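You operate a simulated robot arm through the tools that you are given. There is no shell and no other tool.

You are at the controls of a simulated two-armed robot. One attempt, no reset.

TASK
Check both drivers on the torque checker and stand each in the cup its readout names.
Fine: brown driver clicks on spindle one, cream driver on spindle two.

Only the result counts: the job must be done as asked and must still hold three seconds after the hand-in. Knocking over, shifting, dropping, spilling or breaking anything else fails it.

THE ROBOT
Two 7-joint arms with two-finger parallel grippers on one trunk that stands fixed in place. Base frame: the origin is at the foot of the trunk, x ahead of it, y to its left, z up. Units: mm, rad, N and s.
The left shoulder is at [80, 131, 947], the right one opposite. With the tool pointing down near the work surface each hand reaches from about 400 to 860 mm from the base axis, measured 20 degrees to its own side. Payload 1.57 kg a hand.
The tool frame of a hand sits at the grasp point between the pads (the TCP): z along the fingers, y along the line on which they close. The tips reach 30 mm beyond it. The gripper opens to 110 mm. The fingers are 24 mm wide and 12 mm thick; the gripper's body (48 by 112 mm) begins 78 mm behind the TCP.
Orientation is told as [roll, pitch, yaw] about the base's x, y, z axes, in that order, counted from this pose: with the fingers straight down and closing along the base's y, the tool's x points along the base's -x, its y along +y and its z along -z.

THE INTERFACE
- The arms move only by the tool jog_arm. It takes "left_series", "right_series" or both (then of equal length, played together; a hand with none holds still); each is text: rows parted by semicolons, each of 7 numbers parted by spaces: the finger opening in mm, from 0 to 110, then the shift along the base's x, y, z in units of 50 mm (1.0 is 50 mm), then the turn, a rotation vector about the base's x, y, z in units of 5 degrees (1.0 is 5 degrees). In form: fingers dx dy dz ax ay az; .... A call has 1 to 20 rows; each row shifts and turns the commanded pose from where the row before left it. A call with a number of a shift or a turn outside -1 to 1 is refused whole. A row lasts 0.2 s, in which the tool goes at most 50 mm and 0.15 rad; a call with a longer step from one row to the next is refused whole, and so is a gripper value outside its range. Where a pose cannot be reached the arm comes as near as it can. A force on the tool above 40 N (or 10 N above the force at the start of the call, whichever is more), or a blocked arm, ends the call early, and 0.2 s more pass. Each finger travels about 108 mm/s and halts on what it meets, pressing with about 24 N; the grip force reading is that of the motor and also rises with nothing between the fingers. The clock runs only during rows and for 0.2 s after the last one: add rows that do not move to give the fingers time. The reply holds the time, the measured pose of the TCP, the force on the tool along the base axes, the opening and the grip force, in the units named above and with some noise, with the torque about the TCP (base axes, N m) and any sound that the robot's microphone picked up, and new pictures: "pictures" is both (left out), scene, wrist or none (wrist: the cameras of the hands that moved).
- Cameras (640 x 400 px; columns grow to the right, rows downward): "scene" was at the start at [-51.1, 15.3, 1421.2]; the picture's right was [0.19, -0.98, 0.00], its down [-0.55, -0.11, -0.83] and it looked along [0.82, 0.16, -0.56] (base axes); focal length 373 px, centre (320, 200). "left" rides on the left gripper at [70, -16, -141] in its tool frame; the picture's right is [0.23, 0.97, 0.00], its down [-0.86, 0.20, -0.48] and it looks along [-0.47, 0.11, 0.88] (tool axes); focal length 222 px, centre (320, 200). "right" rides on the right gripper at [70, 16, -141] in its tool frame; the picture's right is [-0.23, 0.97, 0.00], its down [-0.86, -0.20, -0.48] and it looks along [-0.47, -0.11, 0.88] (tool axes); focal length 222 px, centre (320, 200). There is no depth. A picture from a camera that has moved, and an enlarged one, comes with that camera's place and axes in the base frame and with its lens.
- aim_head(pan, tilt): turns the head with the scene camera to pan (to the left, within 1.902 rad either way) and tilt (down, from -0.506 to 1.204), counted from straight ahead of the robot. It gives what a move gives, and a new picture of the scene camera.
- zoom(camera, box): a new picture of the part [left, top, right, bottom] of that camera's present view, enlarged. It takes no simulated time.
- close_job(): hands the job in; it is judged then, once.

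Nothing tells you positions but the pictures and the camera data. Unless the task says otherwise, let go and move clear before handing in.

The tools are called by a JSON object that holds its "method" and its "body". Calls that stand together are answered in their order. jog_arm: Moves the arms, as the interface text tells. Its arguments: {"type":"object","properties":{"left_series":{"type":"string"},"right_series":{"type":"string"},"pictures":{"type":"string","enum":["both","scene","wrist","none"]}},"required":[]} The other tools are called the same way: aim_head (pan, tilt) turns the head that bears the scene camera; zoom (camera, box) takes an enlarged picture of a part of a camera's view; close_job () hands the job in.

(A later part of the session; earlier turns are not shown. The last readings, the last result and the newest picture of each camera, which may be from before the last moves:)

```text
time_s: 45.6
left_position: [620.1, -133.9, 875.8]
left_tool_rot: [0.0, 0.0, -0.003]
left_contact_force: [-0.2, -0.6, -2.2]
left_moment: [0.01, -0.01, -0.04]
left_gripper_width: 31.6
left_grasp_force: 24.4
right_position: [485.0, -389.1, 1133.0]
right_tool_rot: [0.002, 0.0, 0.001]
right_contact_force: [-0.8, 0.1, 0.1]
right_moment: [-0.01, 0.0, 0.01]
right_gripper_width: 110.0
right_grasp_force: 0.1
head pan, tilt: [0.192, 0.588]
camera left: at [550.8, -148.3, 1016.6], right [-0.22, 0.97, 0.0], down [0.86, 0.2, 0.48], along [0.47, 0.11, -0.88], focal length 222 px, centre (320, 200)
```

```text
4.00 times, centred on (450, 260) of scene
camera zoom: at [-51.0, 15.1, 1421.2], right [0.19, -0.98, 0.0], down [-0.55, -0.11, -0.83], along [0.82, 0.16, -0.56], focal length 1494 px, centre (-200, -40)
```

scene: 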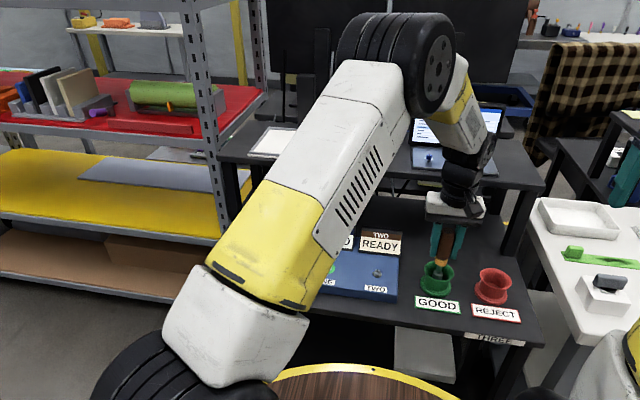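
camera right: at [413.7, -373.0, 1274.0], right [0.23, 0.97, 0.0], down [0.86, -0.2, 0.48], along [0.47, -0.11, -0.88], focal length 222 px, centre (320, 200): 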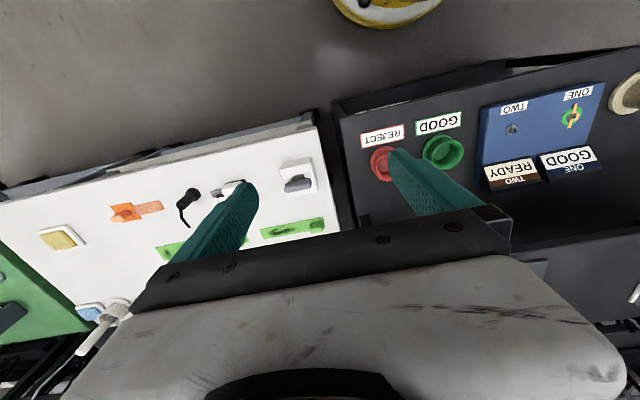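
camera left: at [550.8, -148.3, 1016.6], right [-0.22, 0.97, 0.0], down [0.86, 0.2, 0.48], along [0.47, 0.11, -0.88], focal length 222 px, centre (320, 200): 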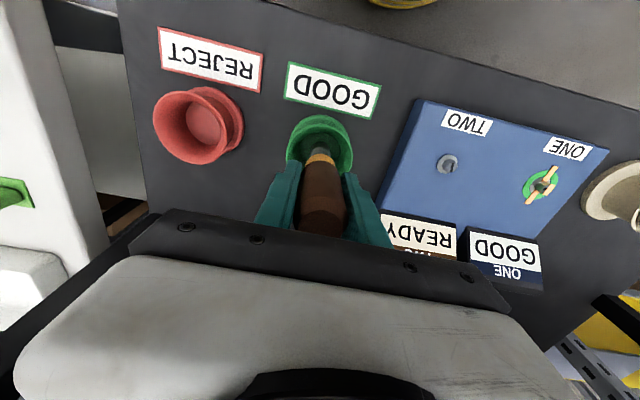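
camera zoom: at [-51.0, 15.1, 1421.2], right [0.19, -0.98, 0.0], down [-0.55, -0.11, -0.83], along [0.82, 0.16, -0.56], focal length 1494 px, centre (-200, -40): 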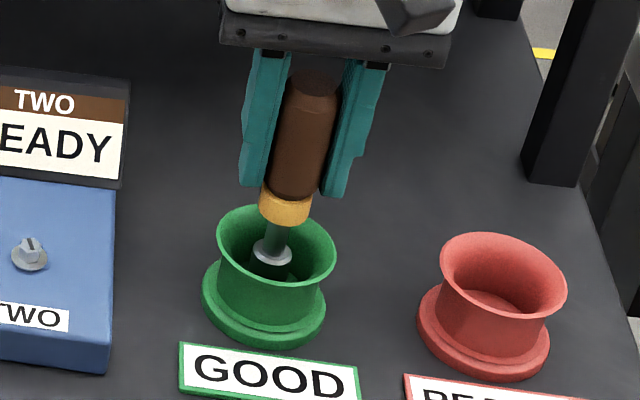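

The driver is inside the green cup and nearly centred. I'll lower gently until it touches the floor.

{"method": "jog_arm", "body": {"left_series": "0 0 0 -0.06 0 0 0;0 0 0 -0.06 0 0 0;0 0 0 -0.03 0 0 0;0 0 0 -0.03 0 0 0;0 0 0 0 0 0 0", "pictures": "none"}}

{"method": "zoom", "body": {"camera": "scene", "box": [400, 210, 500, 310]}}

```text
time_s: 46.8
left_position: [621.5, -132.8, 866.0]
left_tool_rot: [-0.002, -0.001, -0.003]
left_contact_force: [0.0, 0.6, -2.8]
left_moment: [0.0, 0.02, -0.03]
left_gripper_width: 31.5
left_grasp_force: 24.1
right_position: [483.9, -389.5, 1131.3]
right_tool_rot: [-0.001, -0.002, 0.001]
right_contact_force: [-0.1, 0.5, 0.3]
right_moment: [-0.02, -0.01, 0.04]
right_gripper_width: 109.9
right_grasp_force: 0.1
head pan, tilt: [0.192, 0.588]
```

```text
4.00 times, centred on (450, 260) of scene
camera zoom: at [-51.0, 15.1, 1421.2], right [0.19, -0.98, 0.0], down [-0.55, -0.11, -0.83], along [0.82, 0.16, -0.56], focal length 1494 px, centre (-200, -40)
```

zoom: 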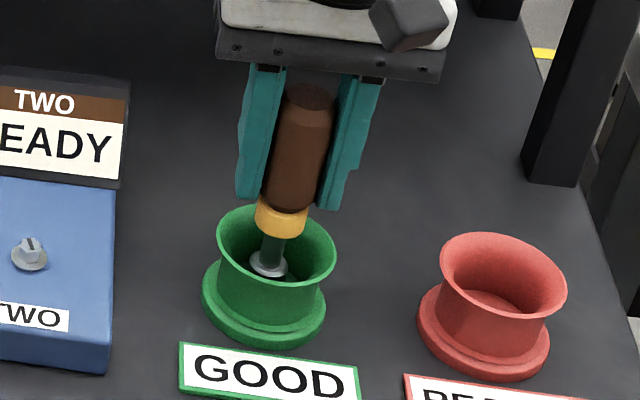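

No contact yet at z 866. I'll keep lowering in 1 mm steps.

{"method": "jog_arm", "body": {"left_series": "0 0 0 -0.02 0 0 0;0 0 0 -0.02 0 0 0;0 0 0 0 0 0 0", "pictures": "none"}}

```text
time_s: 47.6
left_position: [621.3, -133.4, 863.2]
left_tool_rot: [0.001, 0.0, -0.002]
left_contact_force: [-0.1, 0.5, -0.9]
left_moment: [0.0, 0.01, -0.02]
left_gripper_width: 31.6
left_grasp_force: 23.5
right_position: [483.5, -388.9, 1131.7]
right_tool_rot: [0.002, 0.001, 0.0]
right_contact_force: [-0.4, -0.4, 0.4]
right_moment: [0.01, 0.0, -0.02]
right_gripper_width: 109.9
right_grasp_force: 0.1
head pan, tilt: [0.192, 0.588]
```

{"method": "jog_arm", "body": {"left_series": "0 0 0 -0.02 0 0 0;0 0 0 -0.01 0 0 0;0 0 0 0 0 0 0", "pictures": "none"}}

```text
time_s: 48.4
left_position: [620.7, -133.4, 863.9]
left_tool_rot: [-0.001, -0.002, -0.004]
left_contact_force: [-4.3, 4.8, 21.5]
left_moment: [0.46, 0.72, 0.02]
left_gripper_width: 31.5
left_grasp_force: 24.2
right_position: [483.9, -389.1, 1130.8]
right_tool_rot: [0.0, 0.001, 0.0]
right_contact_force: [0.2, -0.5, -1.6]
right_moment: [0.02, 0.02, -0.02]
right_gripper_width: 109.9
right_grasp_force: 0.1
head pan, tilt: [0.192, 0.588]
```

The driver is on the cup floor at 21 N, so I'll ease up to nearly zero load and open the fingers.

{"method": "jog_arm", "body": {"left_series": "0 0 0 0.014 0 0 0;0 0 0 0.006 0 0 0;0 0 0 0 0 0 0", "pictures": "none"}}

```text
time_s: 49.2
left_position: [620.4, -134.1, 864.2]
left_tool_rot: [0.0, -0.002, -0.004]
left_contact_force: [0.6, 4.3, 20.9]
left_moment: [0.51, 0.21, -0.02]
left_gripper_width: 31.5
left_grasp_force: 23.7
right_position: [484.1, -388.6, 1132.7]
right_tool_rot: [0.0, 0.0, 0.002]
right_contact_force: [0.6, -0.6, -0.7]
right_moment: [-0.02, -0.01, 0.03]
right_gripper_width: 110.1
right_grasp_force: 0.0
head pan, tilt: [0.192, 0.588]
```

{"method": "jog_arm", "body": {"left_series": "0 0 0 0.014 0 0 0;0 0 0 0 0 0 0;0 0 0 0 0 0 0", "pictures": "wrist"}}

{"method": "zoom", "body": {"camera": "scene", "box": [400, 210, 500, 310]}}

```text
time_s: 50.0
left_position: [620.1, -134.9, 864.0]
left_tool_rot: [0.001, -0.001, -0.004]
left_contact_force: [3.8, -0.1, 5.7]
left_moment: [0.03, -0.22, -0.03]
left_gripper_width: 31.3
left_grasp_force: 24.5
right_position: [483.7, -388.9, 1131.0]
right_tool_rot: [0.001, 0.0, 0.001]
right_contact_force: [0.1, -0.7, 0.9]
right_moment: [0.0, -0.03, 0.01]
right_gripper_width: 109.9
right_grasp_force: 0.0
head pan, tilt: [0.192, 0.588]
camera left: at [550.8, -148.8, 1005.0], right [-0.22, 0.97, 0.0], down [0.86, 0.2, 0.48], along [0.47, 0.11, -0.88], focal length 222 px, centre (320, 200)
```

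left: 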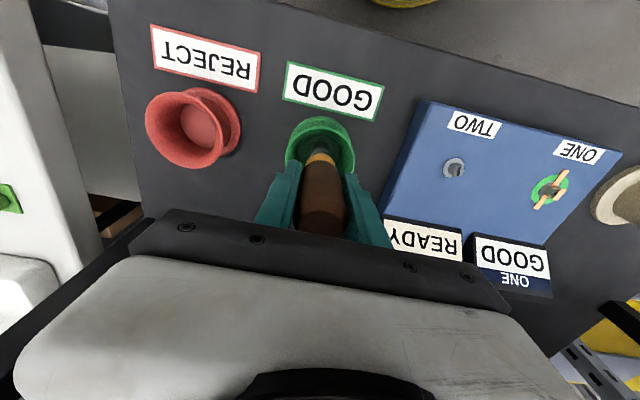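

```text
4.00 times, centred on (450, 260) of scene
camera zoom: at [-51.1, 15.2, 1421.2], right [0.19, -0.98, 0.0], down [-0.54, -0.11, -0.83], along [0.82, 0.16, -0.56], focal length 1494 px, centre (-200, -40)
```

zoom: 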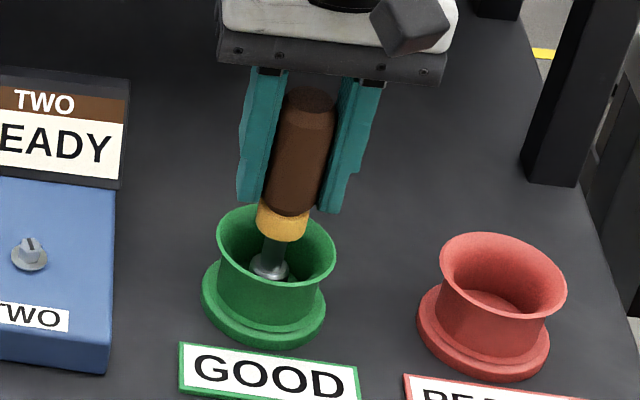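

Contact load is now about 8 N and the driver stands upright in the cup. I'll open the fingers slowly.

{"method": "jog_arm", "body": {"left_series": "26 0 0 0.004 0 0 0;33 0 0 0 0 0 0;38 0 0 0 0 0 0;44 0 0 0 0 0 0;52 0 0 0 0 0 0;64 0 0 0 0 0 0;76 0 0 0 0 0 0;76 0 0 0 0 0 0", "pictures": "wrist"}}

{"method": "zoom", "body": {"camera": "scene", "box": [400, 210, 500, 310]}}

{"method": "zoom", "body": {"camera": "left", "box": [220, 90, 420, 240]}}

```text
time_s: 51.8
left_position: [619.8, -134.2, 864.4]
left_tool_rot: [0.0, -0.001, -0.003]
left_contact_force: [0.1, 0.2, 1.4]
left_moment: [-0.02, -0.03, 0.02]
left_gripper_width: 76.2
left_grasp_force: 0.0
right_position: [483.6, -389.0, 1131.9]
right_tool_rot: [-0.001, 0.0, 0.0]
right_contact_force: [0.5, 0.4, 0.1]
right_moment: [0.01, 0.02, 0.02]
right_gripper_width: 110.3
right_grasp_force: 0.2
head pan, tilt: [0.192, 0.588]
camera left: at [550.6, -148.5, 1005.4], right [-0.22, 0.97, 0.0], down [0.86, 0.2, 0.48], along [0.47, 0.11, -0.88], focal length 222 px, centre (320, 200)
```

left: 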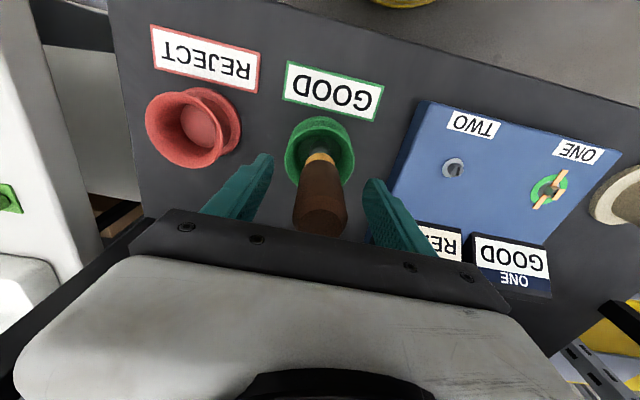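

```text
4.00 times, centred on (450, 260) of scene
camera zoom: at [-51.1, 15.2, 1421.2], right [0.19, -0.98, 0.0], down [-0.55, -0.11, -0.83], along [0.82, 0.16, -0.56], focal length 1494 px, centre (-200, -40)
```

zoom: 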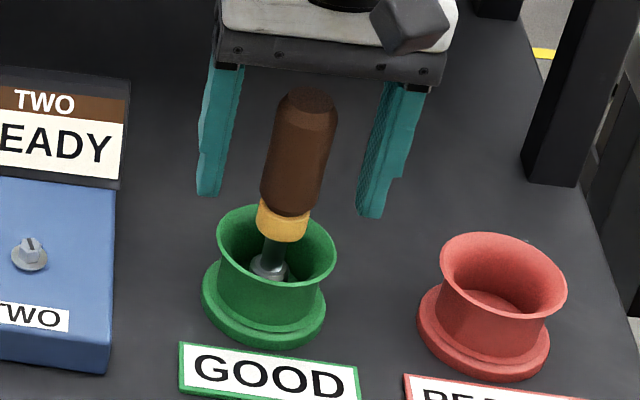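

```text
2.67 times, centred on (320, 165) of left
camera zoom: at [550.6, -148.5, 1005.4], right [-0.22, 0.97, 0.0], down [0.86, 0.2, 0.48], along [0.47, 0.11, -0.88], focal length 592 px, centre (320, 293)
```

zoom: 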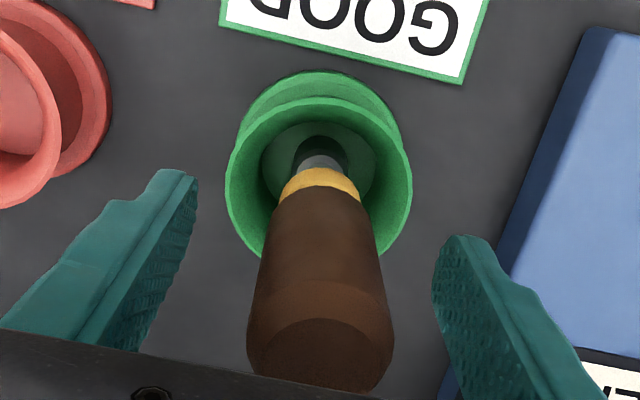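

The brown driver stands upright in the GOOD cup. I'll raise the hand straight up and clear.

{"method": "jog_arm", "body": {"left_series": "80 0 0 0.1 0 0 0;80 0 0 0.3 0 0 0;80 0 0 0.5 0 0 0;80 0 0 0.6 0 0 0;80 0 0 0.6 0 0 0;80 0 0 0.6 0 0 0;80 0 0 0.6 0 0 0;80 0 0 0.6 0 0 0;80 0 0 0 0 0 0", "pictures": "both"}}

{"method": "zoom", "body": {"camera": "scene", "box": [350, 190, 530, 330]}}

```text
time_s: 53.8
left_position: [622.0, -134.6, 1057.9]
left_tool_rot: [0.0, -0.001, -0.004]
left_contact_force: [-0.9, -0.5, 0.2]
left_moment: [0.02, 0.0, -0.01]
left_gripper_width: 80.0
left_grasp_force: 0.0
right_position: [484.2, -389.4, 1130.8]
right_tool_rot: [0.001, -0.001, 0.0]
right_contact_force: [-0.1, 0.1, 1.0]
right_moment: [-0.01, -0.03, 0.0]
right_gripper_width: 110.1
right_grasp_force: 0.1
head pan, tilt: [0.192, 0.588]
camera left: at [552.2, -149.5, 1199.0], right [-0.22, 0.97, 0.0], down [0.86, 0.2, 0.48], along [0.47, 0.11, -0.88], focal length 222 px, centre (320, 200)
```

scene: 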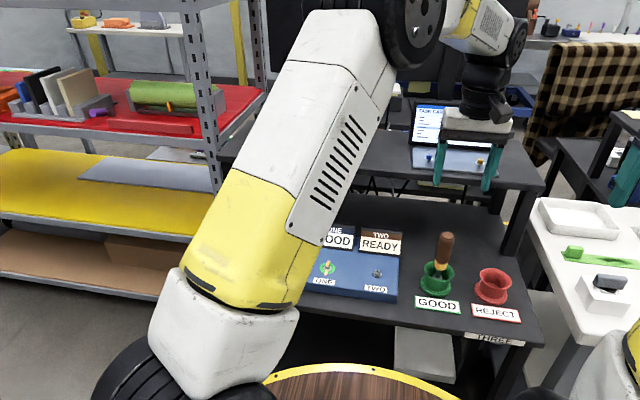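
left: 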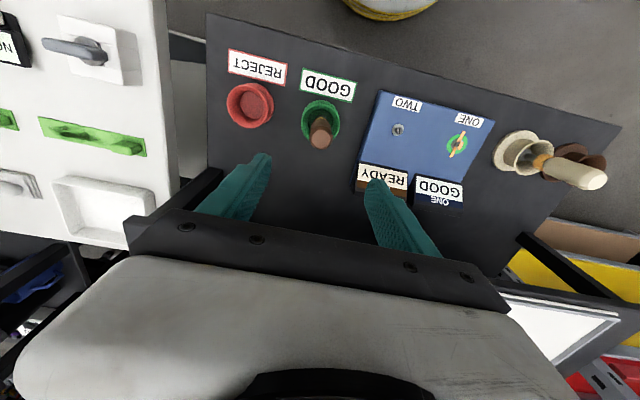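

```text
2.86 times, centred on (440, 260) of scene
camera zoom: at [-51.1, 15.2, 1421.2], right [0.19, -0.98, 0.0], down [-0.55, -0.11, -0.83], along [0.82, 0.16, -0.56], focal length 1067 px, centre (-23, 29)
```

zoom: 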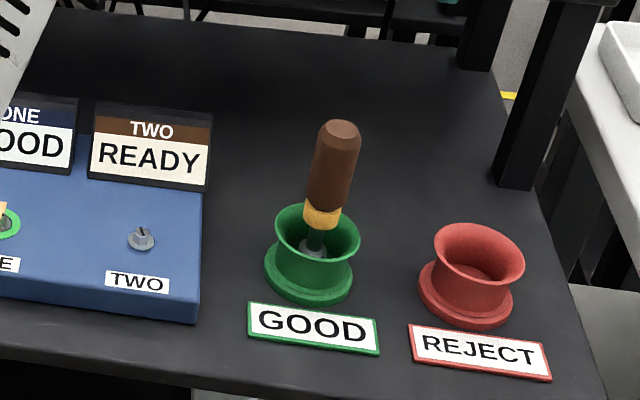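

The brown driver stands well in the GOOD cup. Next I'll go to the cream driver with the wrist pre-turned +45 degrees to leave room for the clockwise check.

{"method": "jog_arm", "body": {"left_series": "80 -0.03 0.3 0 0 0 0.45;80 -0.03 0.41 0 0 0 0.45;80 -0.03 0.41 0 0 0 0.45;80 -0.03 0.41 0 0 0 0.45;80 -0.03 0.41 0 0 0 0.45;80 -0.03 0.41 0 0 0 0.45;80 -0.03 0.41 0 0 0 0.45;80 -0.03 0.41 0 0 0 0.45;80 -0.03 0.41 0 0 0 0.45;80 -0.03 0.41 0 0 0 0.45;80 -0.03 0.41 0 0 0 0.45;80 -0.03 0.41 0 0 0 0.45;80 -0.03 0.41 0 0 0 0.45;80 -0.03 0.41 0 0 0 0.45;80 -0.03 0.41 0 0 0 0.45;80 -0.03 0.41 0 0 0 0.45;80 -0.03 0.41 0 0 0 0.45;80 -0.03 0.41 0 0 0 0.45;80 -0.03 0.41 0 0 0 0.45;80 -0.03 0.37 0 0 0 0.45", "pictures": "both"}}

{"method": "zoom", "body": {"camera": "left", "box": [220, 60, 420, 185]}}

```text
time_s: 58.0
left_position: [590.0, 269.3, 1058.1]
left_tool_rot: [0.001, 0.001, 0.783]
left_contact_force: [-0.5, -0.2, 0.9]
left_moment: [0.04, 0.01, 0.01]
left_gripper_width: 80.0
left_grasp_force: 0.1
right_position: [483.4, -387.8, 1131.3]
right_tool_rot: [0.001, 0.0, 0.001]
right_contact_force: [-0.7, -0.5, -0.5]
right_moment: [-0.01, 0.0, 0.01]
right_gripper_width: 110.0
right_grasp_force: 0.1
head pan, tilt: [0.192, 0.588]
camera left: at [551.4, 209.6, 1200.1], right [-0.85, 0.53, 0.0], down [0.47, 0.74, 0.48], along [0.25, 0.41, -0.88], focal length 222 px, centre (320, 200)
```

scene: 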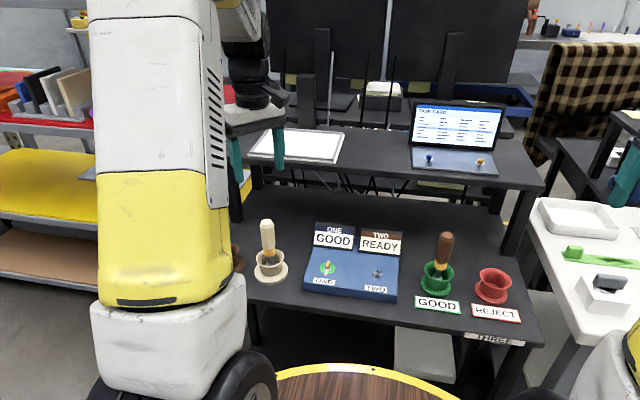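
left: 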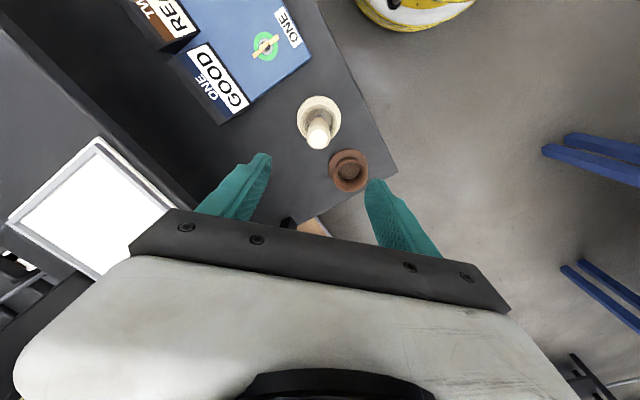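

```text
3.20 times, centred on (320, 122) of left
camera zoom: at [551.4, 209.6, 1200.1], right [-0.85, 0.53, 0.0], down [0.47, 0.74, 0.48], along [0.25, 0.41, -0.88], focal length 711 px, centre (320, 448)
```

zoom: 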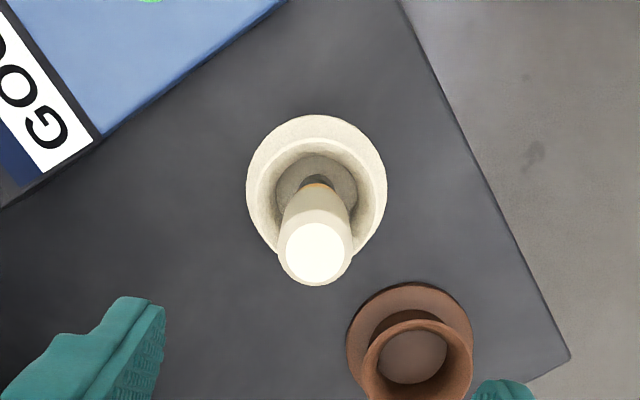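

The image puts the cream driver about (-0.7, -4.0) mm from the tool axis. I'll correct, descend partway and re-check.

{"method": "jog_arm", "body": {"left_series": "80 -0.013 -0.08 -0.3 0 0 0;80 0 0 -0.5 0 0 0;80 0 0 -0.5 0 0 0;80 0 0 -0.4 0 0 0;80 0 0 -0.16 0 0 0;80 0 0 0 0 0 0", "pictures": "wrist"}}

{"method": "zoom", "body": {"camera": "left", "box": [180, 70, 420, 220]}}

```text
time_s: 59.4
left_position: [592.6, 262.9, 966.0]
left_tool_rot: [0.001, 0.001, 0.783]
left_contact_force: [0.3, 0.8, -0.9]
left_moment: [-0.03, -0.01, 0.01]
left_gripper_width: 80.1
left_grasp_force: 0.0
right_position: [484.1, -389.2, 1131.9]
right_tool_rot: [-0.001, 0.0, 0.0]
right_contact_force: [-0.3, -0.1, -0.4]
right_moment: [0.0, 0.05, 0.04]
right_gripper_width: 110.1
right_grasp_force: 0.0
head pan, tilt: [0.192, 0.588]
camera left: at [553.2, 204.9, 1107.2], right [-0.85, 0.53, 0.0], down [0.47, 0.74, 0.48], along [0.25, 0.41, -0.88], focal length 222 px, centre (320, 200)
```

left: 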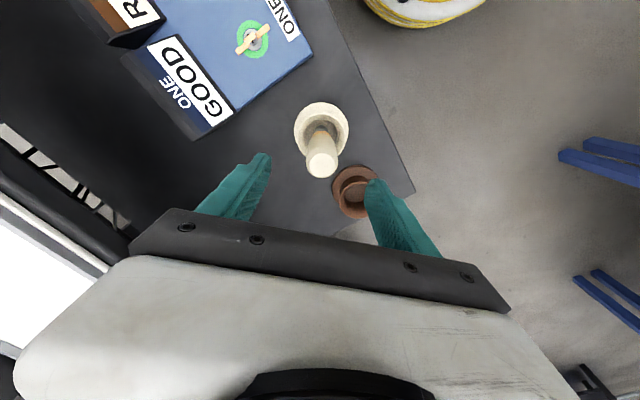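

```text
2.67 times, centred on (300, 145) of left
camera zoom: at [553.2, 204.9, 1107.2], right [-0.85, 0.53, 0.0], down [0.47, 0.74, 0.48], along [0.25, 0.41, -0.88], focal length 592 px, centre (373, 347)
```

zoom: 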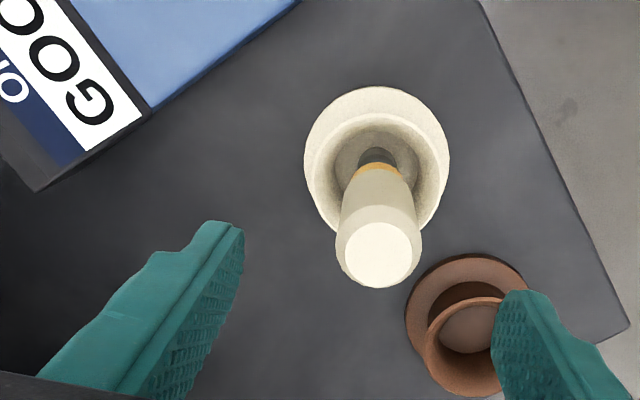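

I need a further (-1.7, +1.7) mm, then I'll descend to the grasp height.

{"method": "jog_arm", "body": {"left_series": "80 -0.034 0.034 -0.2 0 0 0;80 0 0 -0.4 0 0 0;80 0 0 -0.4 0 0 0;80 0 0 -0.4 0 0 0;80 0 0 -0.4 0 0 0;80 0 0 -0.2 0 0 0;80 0 0 0 0 0 0", "pictures": "both"}}

{"method": "zoom", "body": {"camera": "left", "box": [160, 70, 480, 270]}}

{"method": "zoom", "body": {"camera": "scene", "box": [210, 180, 330, 290]}}

```text
time_s: 61.0
left_position: [587.6, 265.6, 865.2]
left_tool_rot: [0.002, -0.001, 0.781]
left_contact_force: [-0.3, 0.4, -0.2]
left_moment: [-0.01, -0.02, 0.0]
left_gripper_width: 79.9
left_grasp_force: 0.0
right_position: [482.6, -389.3, 1131.5]
right_tool_rot: [0.0, 0.0, -0.001]
right_contact_force: [-0.2, -0.4, 0.0]
right_moment: [-0.02, -0.01, 0.01]
right_gripper_width: 110.2
right_grasp_force: 0.0
head pan, tilt: [0.192, 0.588]
camera left: at [549.5, 206.0, 1006.2], right [-0.85, 0.53, 0.0], down [0.47, 0.74, 0.48], along [0.25, 0.41, -0.88], focal length 222 px, centre (320, 200)
```

scene: 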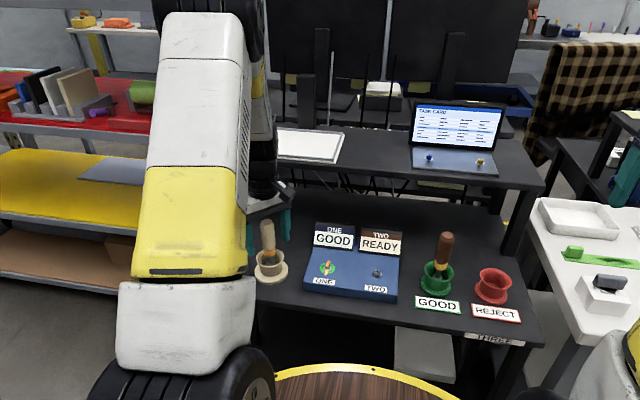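
left: 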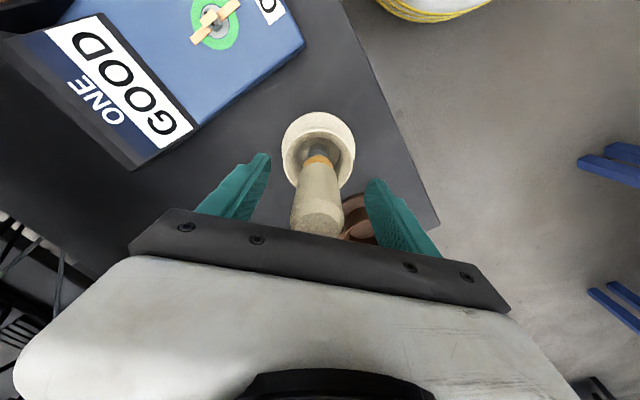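

```text
2.00 times, centred on (320, 170) of left
camera zoom: at [549.5, 206.0, 1006.2], right [-0.85, 0.53, 0.0], down [0.47, 0.74, 0.48], along [0.25, 0.41, -0.88], focal length 444 px, centre (320, 260)
```

zoom: 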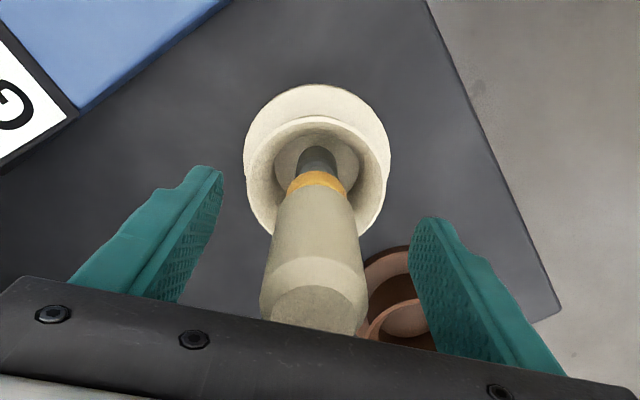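

```text
3.64 times, centred on (270, 235) of scene
camera zoom: at [-51.1, 15.2, 1421.2], right [0.19, -0.98, 0.0], down [-0.55, -0.11, -0.83], along [0.82, 0.16, -0.56], focal length 1358 px, centre (502, 73)
```

zoom: 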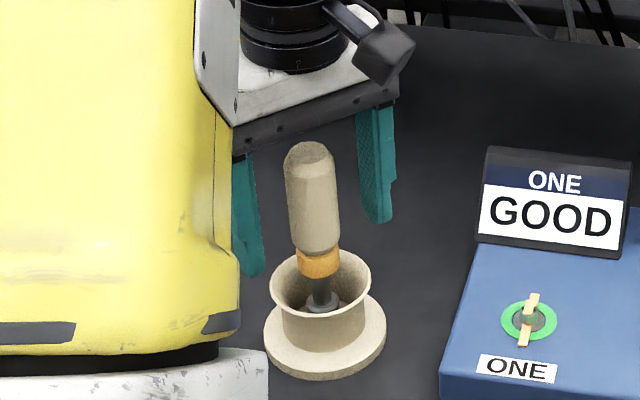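

The handle is well between the pads, about 2 mm off along the pads and 1 mm across. I'll make that correction and close.

{"method": "jog_arm", "body": {"left_series": "80 0.04 0.015 0 0 0 0;80 0 0 0 0 0 0;40 0 0 0 0 0 0;20 0 0 0 0 0 0;0 0 0 0 0 0 0;0 0 0 0 0 0 0;0 0 0 0 0 0 0", "pictures": "wrist"}}

{"method": "zoom", "body": {"camera": "left", "box": [160, 70, 480, 270]}}

{"method": "zoom", "body": {"camera": "scene", "box": [210, 180, 330, 290]}}

```text
time_s: 62.6
left_position: [591.2, 265.9, 865.0]
left_tool_rot: [0.003, 0.0, 0.783]
left_contact_force: [1.5, -0.4, 2.8]
left_moment: [-0.02, -0.07, -0.06]
left_gripper_width: 31.4
left_grasp_force: 24.6
right_position: [485.8, -389.0, 1131.4]
right_tool_rot: [-0.002, -0.001, -0.001]
right_contact_force: [0.4, 0.3, -0.1]
right_moment: [0.01, -0.02, 0.02]
right_gripper_width: 109.8
right_grasp_force: 0.0
head pan, tilt: [0.192, 0.588]
camera left: at [551.3, 206.6, 1006.4], right [-0.85, 0.53, 0.0], down [0.47, 0.74, 0.48], along [0.25, 0.41, -0.88], focal length 222 px, centre (320, 200)
```

left: 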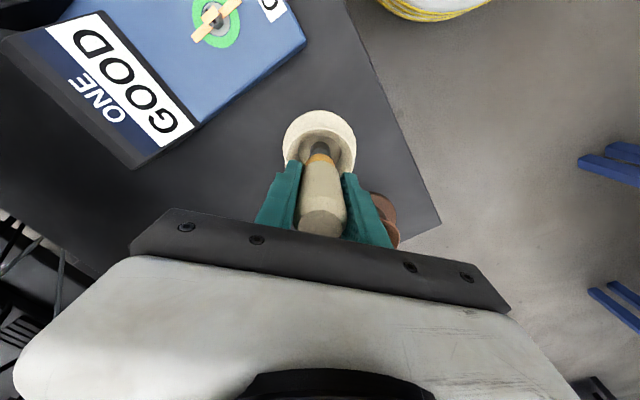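

```text
2.00 times, centred on (320, 170) of left
camera zoom: at [551.3, 206.6, 1006.4], right [-0.85, 0.53, 0.0], down [0.47, 0.74, 0.48], along [0.25, 0.41, -0.88], focal length 444 px, centre (320, 260)
```

zoom: 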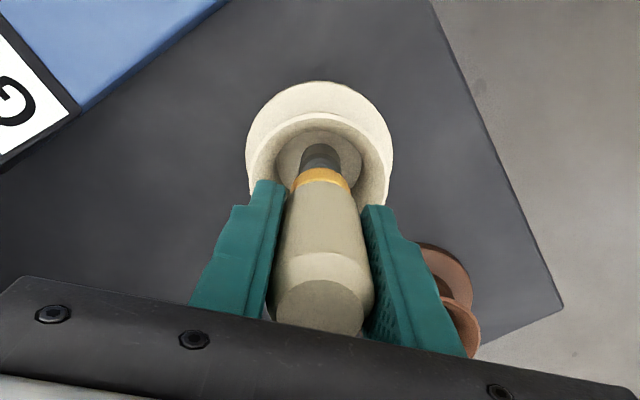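

```text
3.64 times, centred on (270, 235) of scene
camera zoom: at [-51.1, 15.2, 1421.2], right [0.19, -0.98, 0.0], down [-0.55, -0.11, -0.83], along [0.82, 0.16, -0.56], focal length 1358 px, centre (502, 73)
```

zoom: 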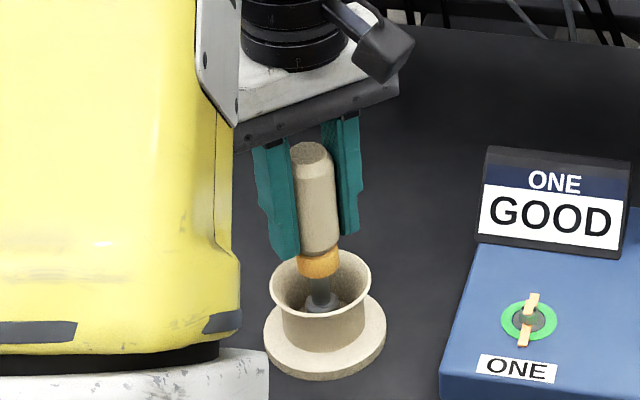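

The cream driver is gripped at 31.4 mm. I'll lift it straight up out of its stand.

{"method": "jog_arm", "body": {"left_series": "0 0 0 0.1 0 0 0;0 0 0 0.2 0 0 0;0 0 0 0.3 0 0 0;0 0 0 0.4 0 0 0;0 0 0 0.5 0 0 0;0 0 0 0.5 0 0 0;0 0 0 0.5 0 0 0;0 0 0 0.4 0 0 0;0 0 0 0.1 0 0 0;0 0 0 0 0 0 0", "pictures": "both"}}

{"method": "zoom", "body": {"camera": "scene", "box": [210, 130, 350, 290]}}

```text
time_s: 64.8
left_position: [591.9, 264.6, 1017.5]
left_tool_rot: [-0.001, -0.001, 0.781]
left_contact_force: [0.2, -0.7, -2.6]
left_moment: [-0.02, -0.02, 0.0]
left_gripper_width: 31.3
left_grasp_force: 24.2
right_position: [483.9, -388.6, 1131.8]
right_tool_rot: [0.002, -0.001, -0.002]
right_contact_force: [-0.3, 0.9, -0.8]
right_moment: [0.0, 0.01, -0.01]
right_gripper_width: 110.1
right_grasp_force: 0.1
head pan, tilt: [0.192, 0.588]
camera left: at [553.7, 206.2, 1158.6], right [-0.85, 0.53, 0.0], down [0.47, 0.74, 0.48], along [0.25, 0.41, -0.88], focal length 222 px, centre (320, 200)
```

scene: 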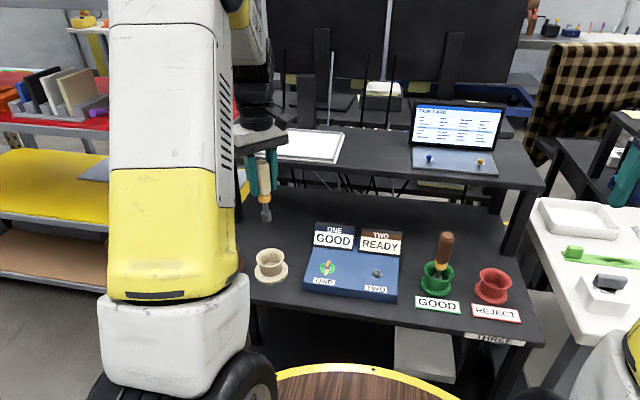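
left: 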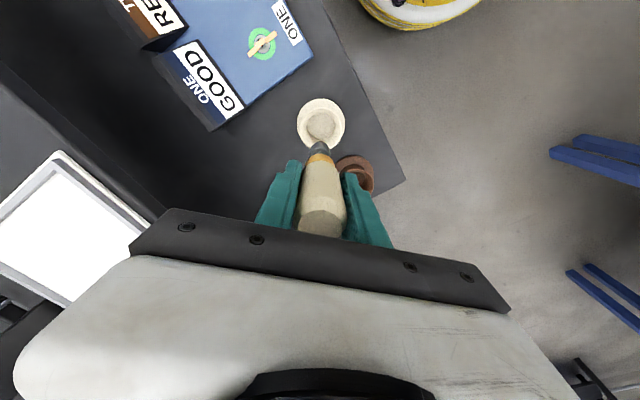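

```text
2.50 times, centred on (280, 210) of scene
camera zoom: at [-51.0, 15.3, 1421.2], right [0.19, -0.98, 0.0], down [-0.55, -0.11, -0.83], along [0.82, 0.16, -0.56], focal length 934 px, centre (420, 175)
```

zoom: 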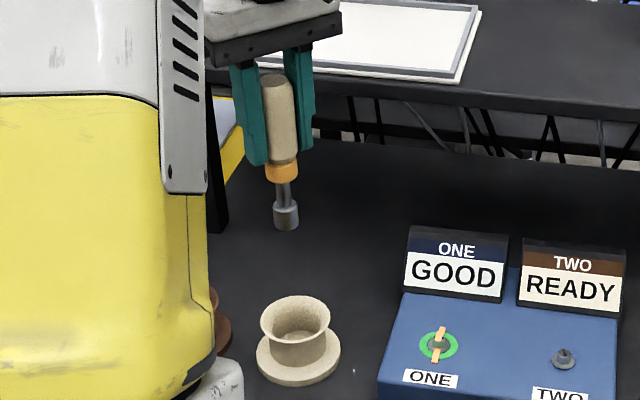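

The cream driver is out. I'll carry it above spindle TWO.

{"method": "jog_arm", "body": {"left_series": "0 0.015 -0.3 0 0 0 0;0 0.015 -0.45 0 0 0 0;0 0.015 -0.45 0 0 0 0;0 0.015 -0.45 0 0 0 0;0 0.015 -0.45 0 0 0 0;0 0.015 -0.45 0 0 0 0;0 0.015 -0.45 0 0 0 0;0 0.015 -0.45 0 0 0 0;0 0.015 -0.45 0 0 0 0;0 0.015 -0.45 0 0 0 0;0 0.015 -0.45 0 0 0 0;0 0.007 -0.38 0 0 0 0;0 0 0 -0.3 0 0 0;0 0 0 -0.3 0 0 0;0 0 0 0 0 0 0", "pictures": "both"}}

{"method": "zoom", "body": {"camera": "left", "box": [200, 70, 440, 220]}}

{"method": "zoom", "body": {"camera": "scene", "box": [320, 170, 460, 310]}}

{"method": "zoom", "body": {"camera": "right", "box": [460, 80, 620, 190]}}

```text
time_s: 68.0
left_position: [600.0, 6.1, 986.1]
left_tool_rot: [0.0, -0.001, 0.782]
left_contact_force: [0.3, -0.3, -2.0]
left_moment: [0.0, -0.03, 0.04]
left_gripper_width: 31.1
left_grasp_force: 23.7
right_position: [483.9, -389.4, 1131.4]
right_tool_rot: [-0.001, 0.0, 0.001]
right_contact_force: [0.5, -0.3, -0.2]
right_moment: [0.0, 0.02, 0.01]
right_gripper_width: 110.2
right_grasp_force: 0.1
head pan, tilt: [0.192, 0.588]
camera left: at [562.9, -52.5, 1126.6], right [-0.85, 0.53, 0.0], down [0.47, 0.74, 0.48], along [0.25, 0.41, -0.88], focal length 222 px, centre (320, 200)
```

scene: 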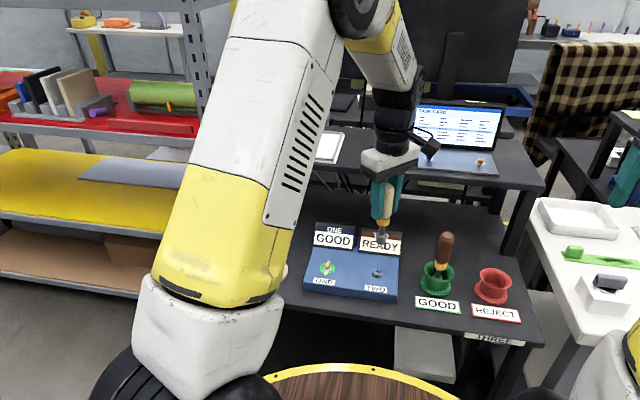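
left: 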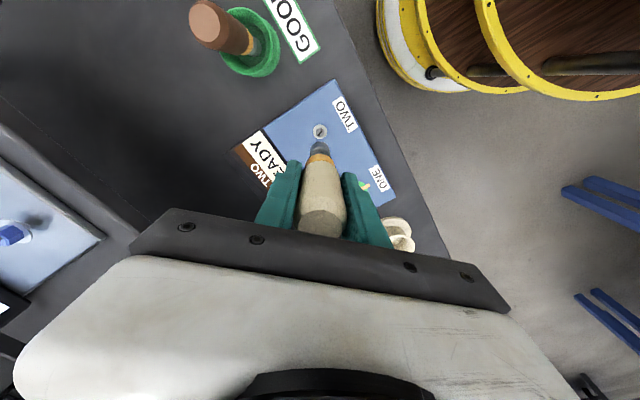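

```text
2.67 times, centred on (320, 145) of left
camera zoom: at [562.9, -52.5, 1126.6], right [-0.85, 0.53, 0.0], down [0.47, 0.74, 0.48], along [0.25, 0.41, -0.88], focal length 592 px, centre (320, 347)
```

zoom: 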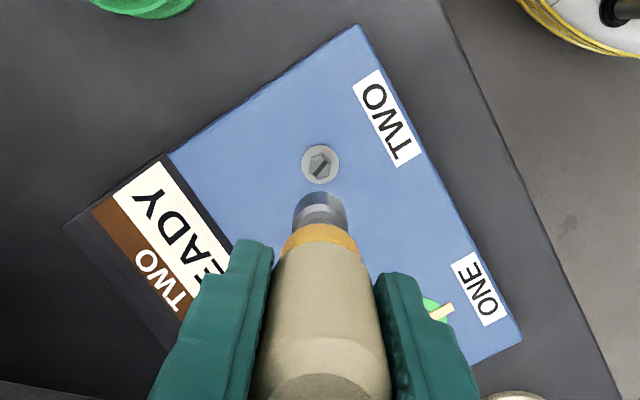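

```text
2.86 times, centred on (390, 240) of scene
camera zoom: at [-51.0, 15.2, 1421.2], right [0.19, -0.98, 0.0], down [-0.55, -0.11, -0.83], along [0.82, 0.16, -0.56], focal length 1067 px, centre (120, 86)
```

zoom: 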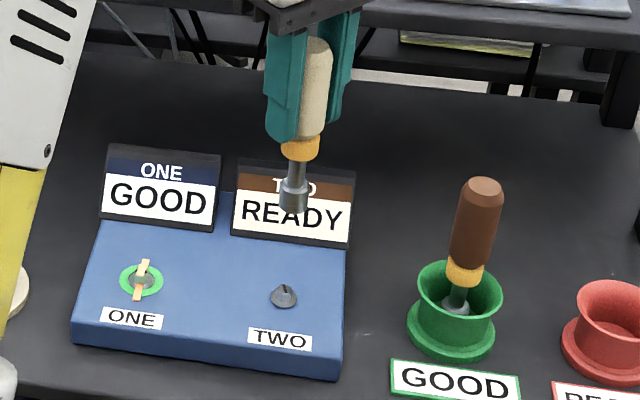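

```text
3.64 times, centred on (540, 135) of right
camera zoom: at [413.9, -372.9, 1273.9], right [0.23, 0.97, 0.0], down [0.86, -0.2, 0.48], along [0.47, -0.11, -0.88], focal length 808 px, centre (-480, 436)
```

zoom: 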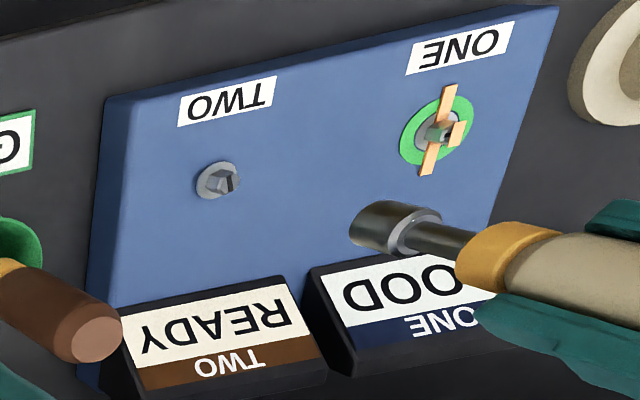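

Alignment over spindle TWO looks close. I'll lower to about 20 mm above the hex and measure more precisely.

{"method": "jog_arm", "body": {"left_series": "0 0 0 -0.3 0 0 0;0 0 0 -0.4 0 0 0;0 0 0 -0.4 0 0 0;0 0 0 -0.3 0 0 0;0 0 0 -0.06 0 0 0;0 0 0 0 0 0 0", "pictures": "wrist"}}

{"method": "zoom", "body": {"camera": "right", "box": [490, 100, 570, 150]}}

{"method": "zoom", "body": {"camera": "scene", "box": [358, 244, 398, 284]}}

{"method": "zoom", "body": {"camera": "left", "box": [295, 125, 345, 165]}}

```text
time_s: 69.4
left_position: [601.1, 7.7, 913.0]
left_tool_rot: [-0.003, 0.001, 0.782]
left_contact_force: [-0.2, -0.6, -2.9]
left_moment: [-0.01, 0.0, 0.0]
left_gripper_width: 31.1
left_grasp_force: 24.0
right_position: [485.1, -388.3, 1132.1]
right_tool_rot: [0.001, 0.001, 0.001]
right_contact_force: [-0.5, 0.7, -0.1]
right_moment: [-0.01, -0.02, 0.0]
right_gripper_width: 109.9
right_grasp_force: 0.2
head pan, tilt: [0.192, 0.588]
camera left: at [562.7, -51.7, 1054.6], right [-0.85, 0.53, 0.0], down [0.47, 0.74, 0.48], along [0.25, 0.41, -0.88], focal length 222 px, centre (320, 200)
```

left: 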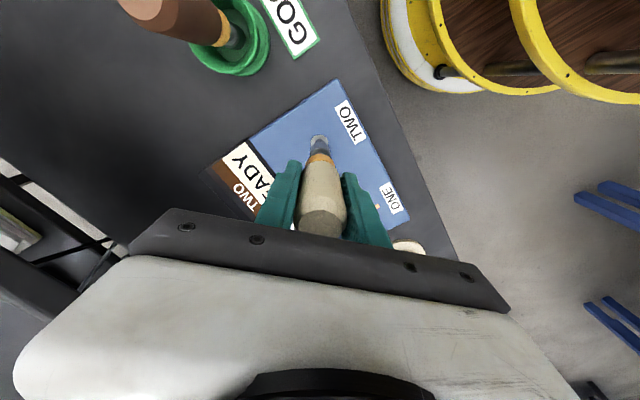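

```text
8.00 times, centred on (530, 125) of right
camera zoom: at [413.9, -372.9, 1273.9], right [0.23, 0.97, 0.0], down [0.86, -0.2, 0.48], along [0.47, -0.11, -0.88], focal length 1777 px, centre (-1360, 800)
```

zoom: 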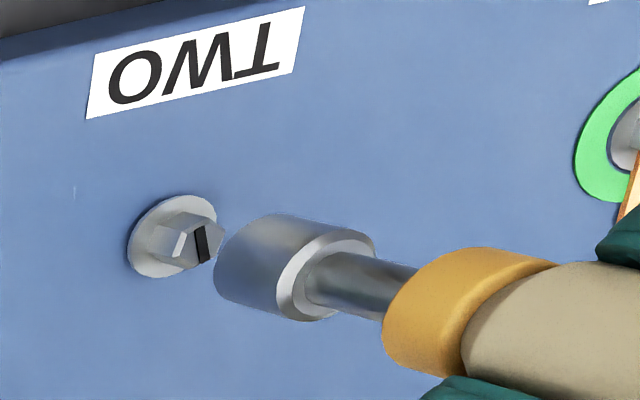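

```text
10.00 times, centred on (378, 264) of scene
camera zoom: at [-51.0, 15.2, 1421.2], right [0.19, -0.98, 0.0], down [-0.55, -0.11, -0.83], along [0.82, 0.16, -0.56], focal length 3734 px, centre (-260, -440)
```

zoom: 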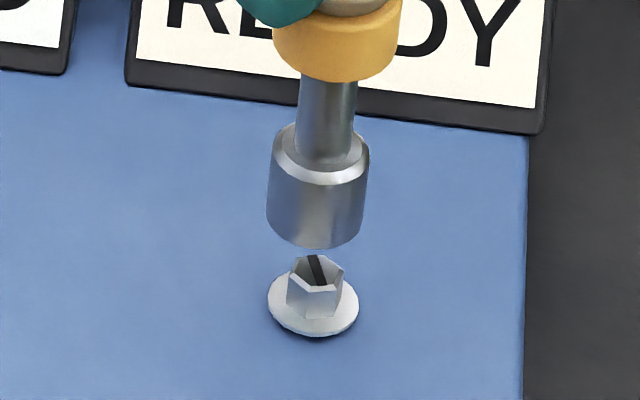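

```text
10.00 times, centred on (320, 145) of left
camera zoom: at [562.7, -51.7, 1054.6], right [-0.85, 0.53, 0.0], down [0.47, 0.74, 0.48], along [0.25, 0.41, -0.88], focal length 2221 px, centre (320, 750)
```

zoom: 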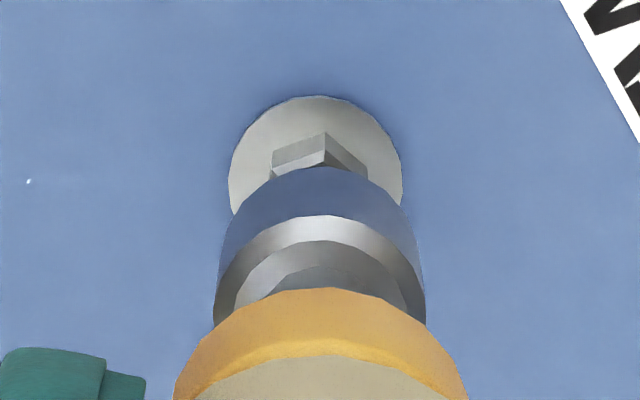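

The views agree that I need roughly (-0.4, -2.1) mm. I'll apply that and lower to just above the hex, then re-check.

{"method": "jog_arm", "body": {"left_series": "0 -0.007 -0.042 0 0 0 0;0 0 0 -0.1 0 0 0;0 0 0 -0.1 0 0 0;0 0 0 -0.04 0 0 0;0 0 0 0 0 0 0;0 0 0 0 0 0 0", "pictures": "none"}}

{"method": "zoom", "body": {"camera": "right", "box": [490, 100, 570, 150]}}

{"method": "zoom", "body": {"camera": "scene", "box": [358, 244, 398, 284]}}

{"method": "zoom", "body": {"camera": "left", "box": [295, 125, 345, 165]}}

```text
time_s: 70.8
left_position: [597.8, 5.4, 901.9]
left_tool_rot: [0.0, 0.0, 0.782]
left_contact_force: [-0.6, -0.7, -2.1]
left_moment: [0.01, 0.02, 0.01]
left_gripper_width: 31.4
left_grasp_force: 24.4
right_position: [483.7, -389.7, 1131.9]
right_tool_rot: [0.0, -0.001, -0.001]
right_contact_force: [-0.6, 0.1, -0.1]
right_moment: [-0.01, 0.0, 0.03]
right_gripper_width: 110.0
right_grasp_force: 0.0
head pan, tilt: [0.192, 0.588]
```

```text
8.00 times, centred on (530, 125) of right
camera zoom: at [413.9, -372.9, 1273.9], right [0.23, 0.97, 0.0], down [0.86, -0.2, 0.48], along [0.47, -0.11, -0.88], focal length 1777 px, centre (-1360, 800)
```

zoom: 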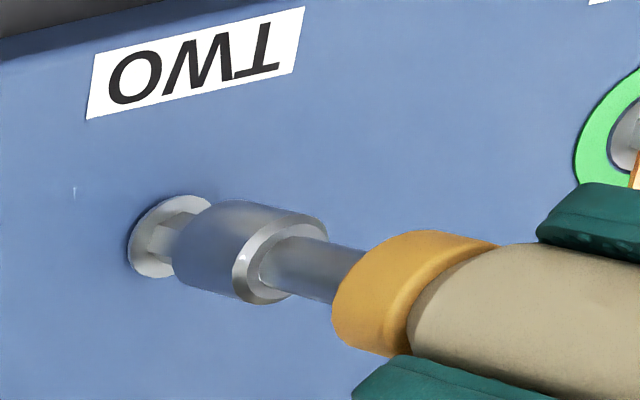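

```text
10.00 times, centred on (378, 264) of scene
camera zoom: at [-51.0, 15.2, 1421.2], right [0.19, -0.98, 0.0], down [-0.55, -0.11, -0.83], along [0.82, 0.16, -0.56], focal length 3734 px, centre (-260, -440)
```

zoom: 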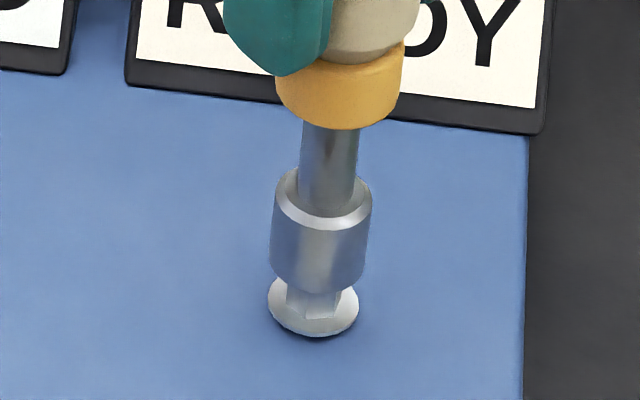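

```text
10.00 times, centred on (320, 145) of left
camera zoom: at [560.8, -53.4, 1042.6], right [-0.85, 0.53, 0.0], down [0.47, 0.74, 0.48], along [0.25, 0.41, -0.88], focal length 2221 px, centre (320, 750)
```

zoom: 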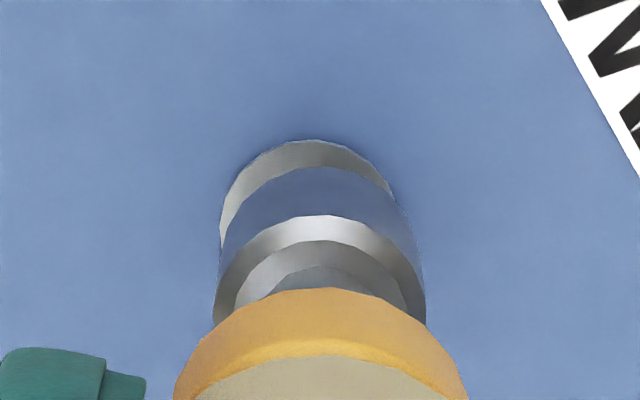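

The arm overshot in x; views now agree it needs about +1.5 mm in x and nothing in y. I'll correct and re-verify at this height.

{"method": "jog_arm", "body": {"left_series": "0 0.03 0 0 0 0 0;0 0 0 0 0 0 0;0 0 0 0 0 0 0", "pictures": "none"}}

{"method": "zoom", "body": {"camera": "right", "box": [490, 100, 570, 150]}}

{"method": "zoom", "body": {"camera": "scene", "box": [358, 244, 398, 284]}}

{"method": "zoom", "body": {"camera": "left", "box": [295, 125, 345, 165]}}

```text
time_s: 71.6
left_position: [600.1, 6.0, 900.4]
left_tool_rot: [-0.001, 0.0, 0.782]
left_contact_force: [0.6, -0.4, -2.0]
left_moment: [-0.01, 0.0, 0.0]
left_gripper_width: 30.8
left_grasp_force: 23.8
right_position: [483.5, -388.1, 1132.0]
right_tool_rot: [0.0, 0.0, 0.001]
right_contact_force: [-0.2, 1.0, -0.4]
right_moment: [0.0, -0.02, 0.01]
right_gripper_width: 110.0
right_grasp_force: 0.1
head pan, tilt: [0.192, 0.588]
```

```text
8.00 times, centred on (530, 125) of right
camera zoom: at [413.9, -372.9, 1273.9], right [0.23, 0.97, 0.0], down [0.86, -0.2, 0.48], along [0.47, -0.11, -0.88], focal length 1777 px, centre (-1360, 800)
```

zoom: 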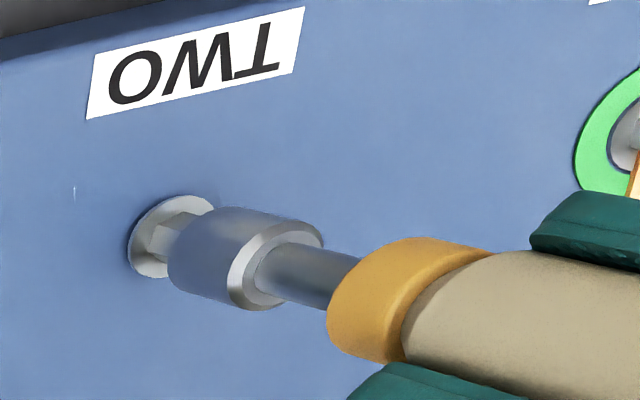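

```text
10.00 times, centred on (378, 264) of scene
camera zoom: at [-51.0, 15.2, 1421.2], right [0.19, -0.98, 0.0], down [-0.55, -0.11, -0.83], along [0.82, 0.16, -0.56], focal length 3734 px, centre (-260, -440)
```

zoom: 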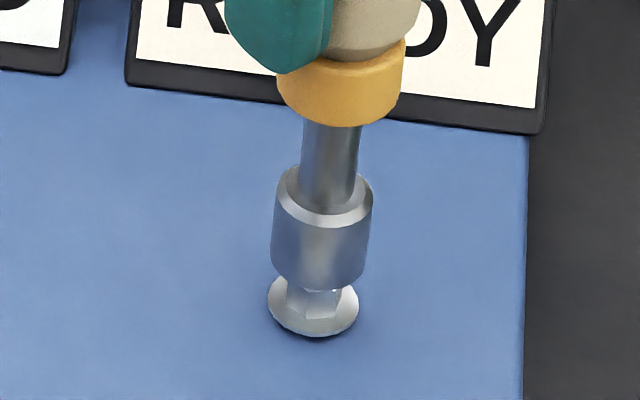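

```text
10.00 times, centred on (320, 145) of left
camera zoom: at [562.6, -53.6, 1041.8], right [-0.85, 0.53, 0.0], down [0.47, 0.74, 0.48], along [0.25, 0.41, -0.88], focal length 2221 px, centre (320, 750)
```

zoom: 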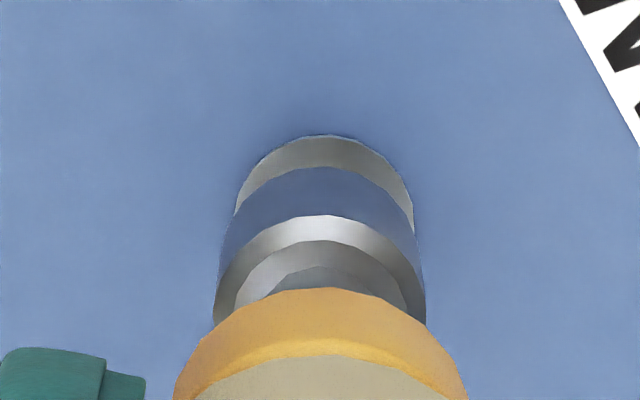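

Alignment is now within about 0.4 mm. I'll lower onto the hex slowly, watching the force.

{"method": "jog_arm", "body": {"left_series": "0 -0.006 0 -0.04 0 0 0;0 0 0 -0.04 0 0 0;0 0 0 -0.04 0 0 0;0 0 0 -0.03 0 0 0;0 0 0 0 0 0 0", "pictures": "none"}}

{"method": "zoom", "body": {"camera": "scene", "box": [358, 244, 398, 284]}}

```text
time_s: 72.8
left_position: [600.2, 6.4, 893.9]
left_tool_rot: [-0.001, 0.0, 0.781]
left_contact_force: [0.0, 0.6, -3.3]
left_moment: [0.01, 0.01, -0.02]
left_gripper_width: 31.2
left_grasp_force: 23.7
right_position: [484.0, -388.6, 1130.6]
right_tool_rot: [-0.003, 0.001, 0.0]
right_contact_force: [0.5, 0.4, -0.1]
right_moment: [0.03, 0.02, 0.0]
right_gripper_width: 110.1
right_grasp_force: 0.0
head pan, tilt: [0.192, 0.588]
```

```text
10.00 times, centred on (378, 264) of scene
camera zoom: at [-51.0, 15.2, 1421.2], right [0.19, -0.98, 0.0], down [-0.55, -0.11, -0.83], along [0.82, 0.16, -0.56], focal length 3734 px, centre (-260, -440)
```

zoom: 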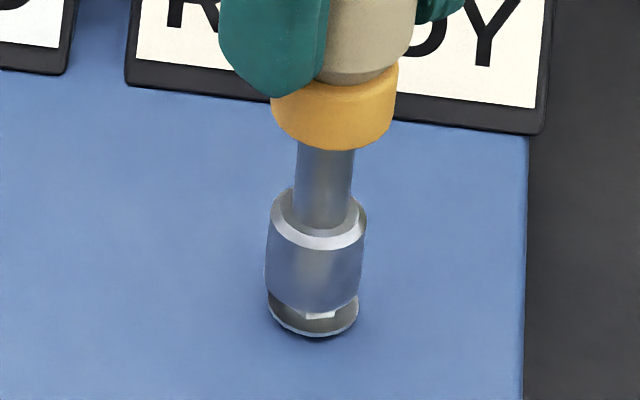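

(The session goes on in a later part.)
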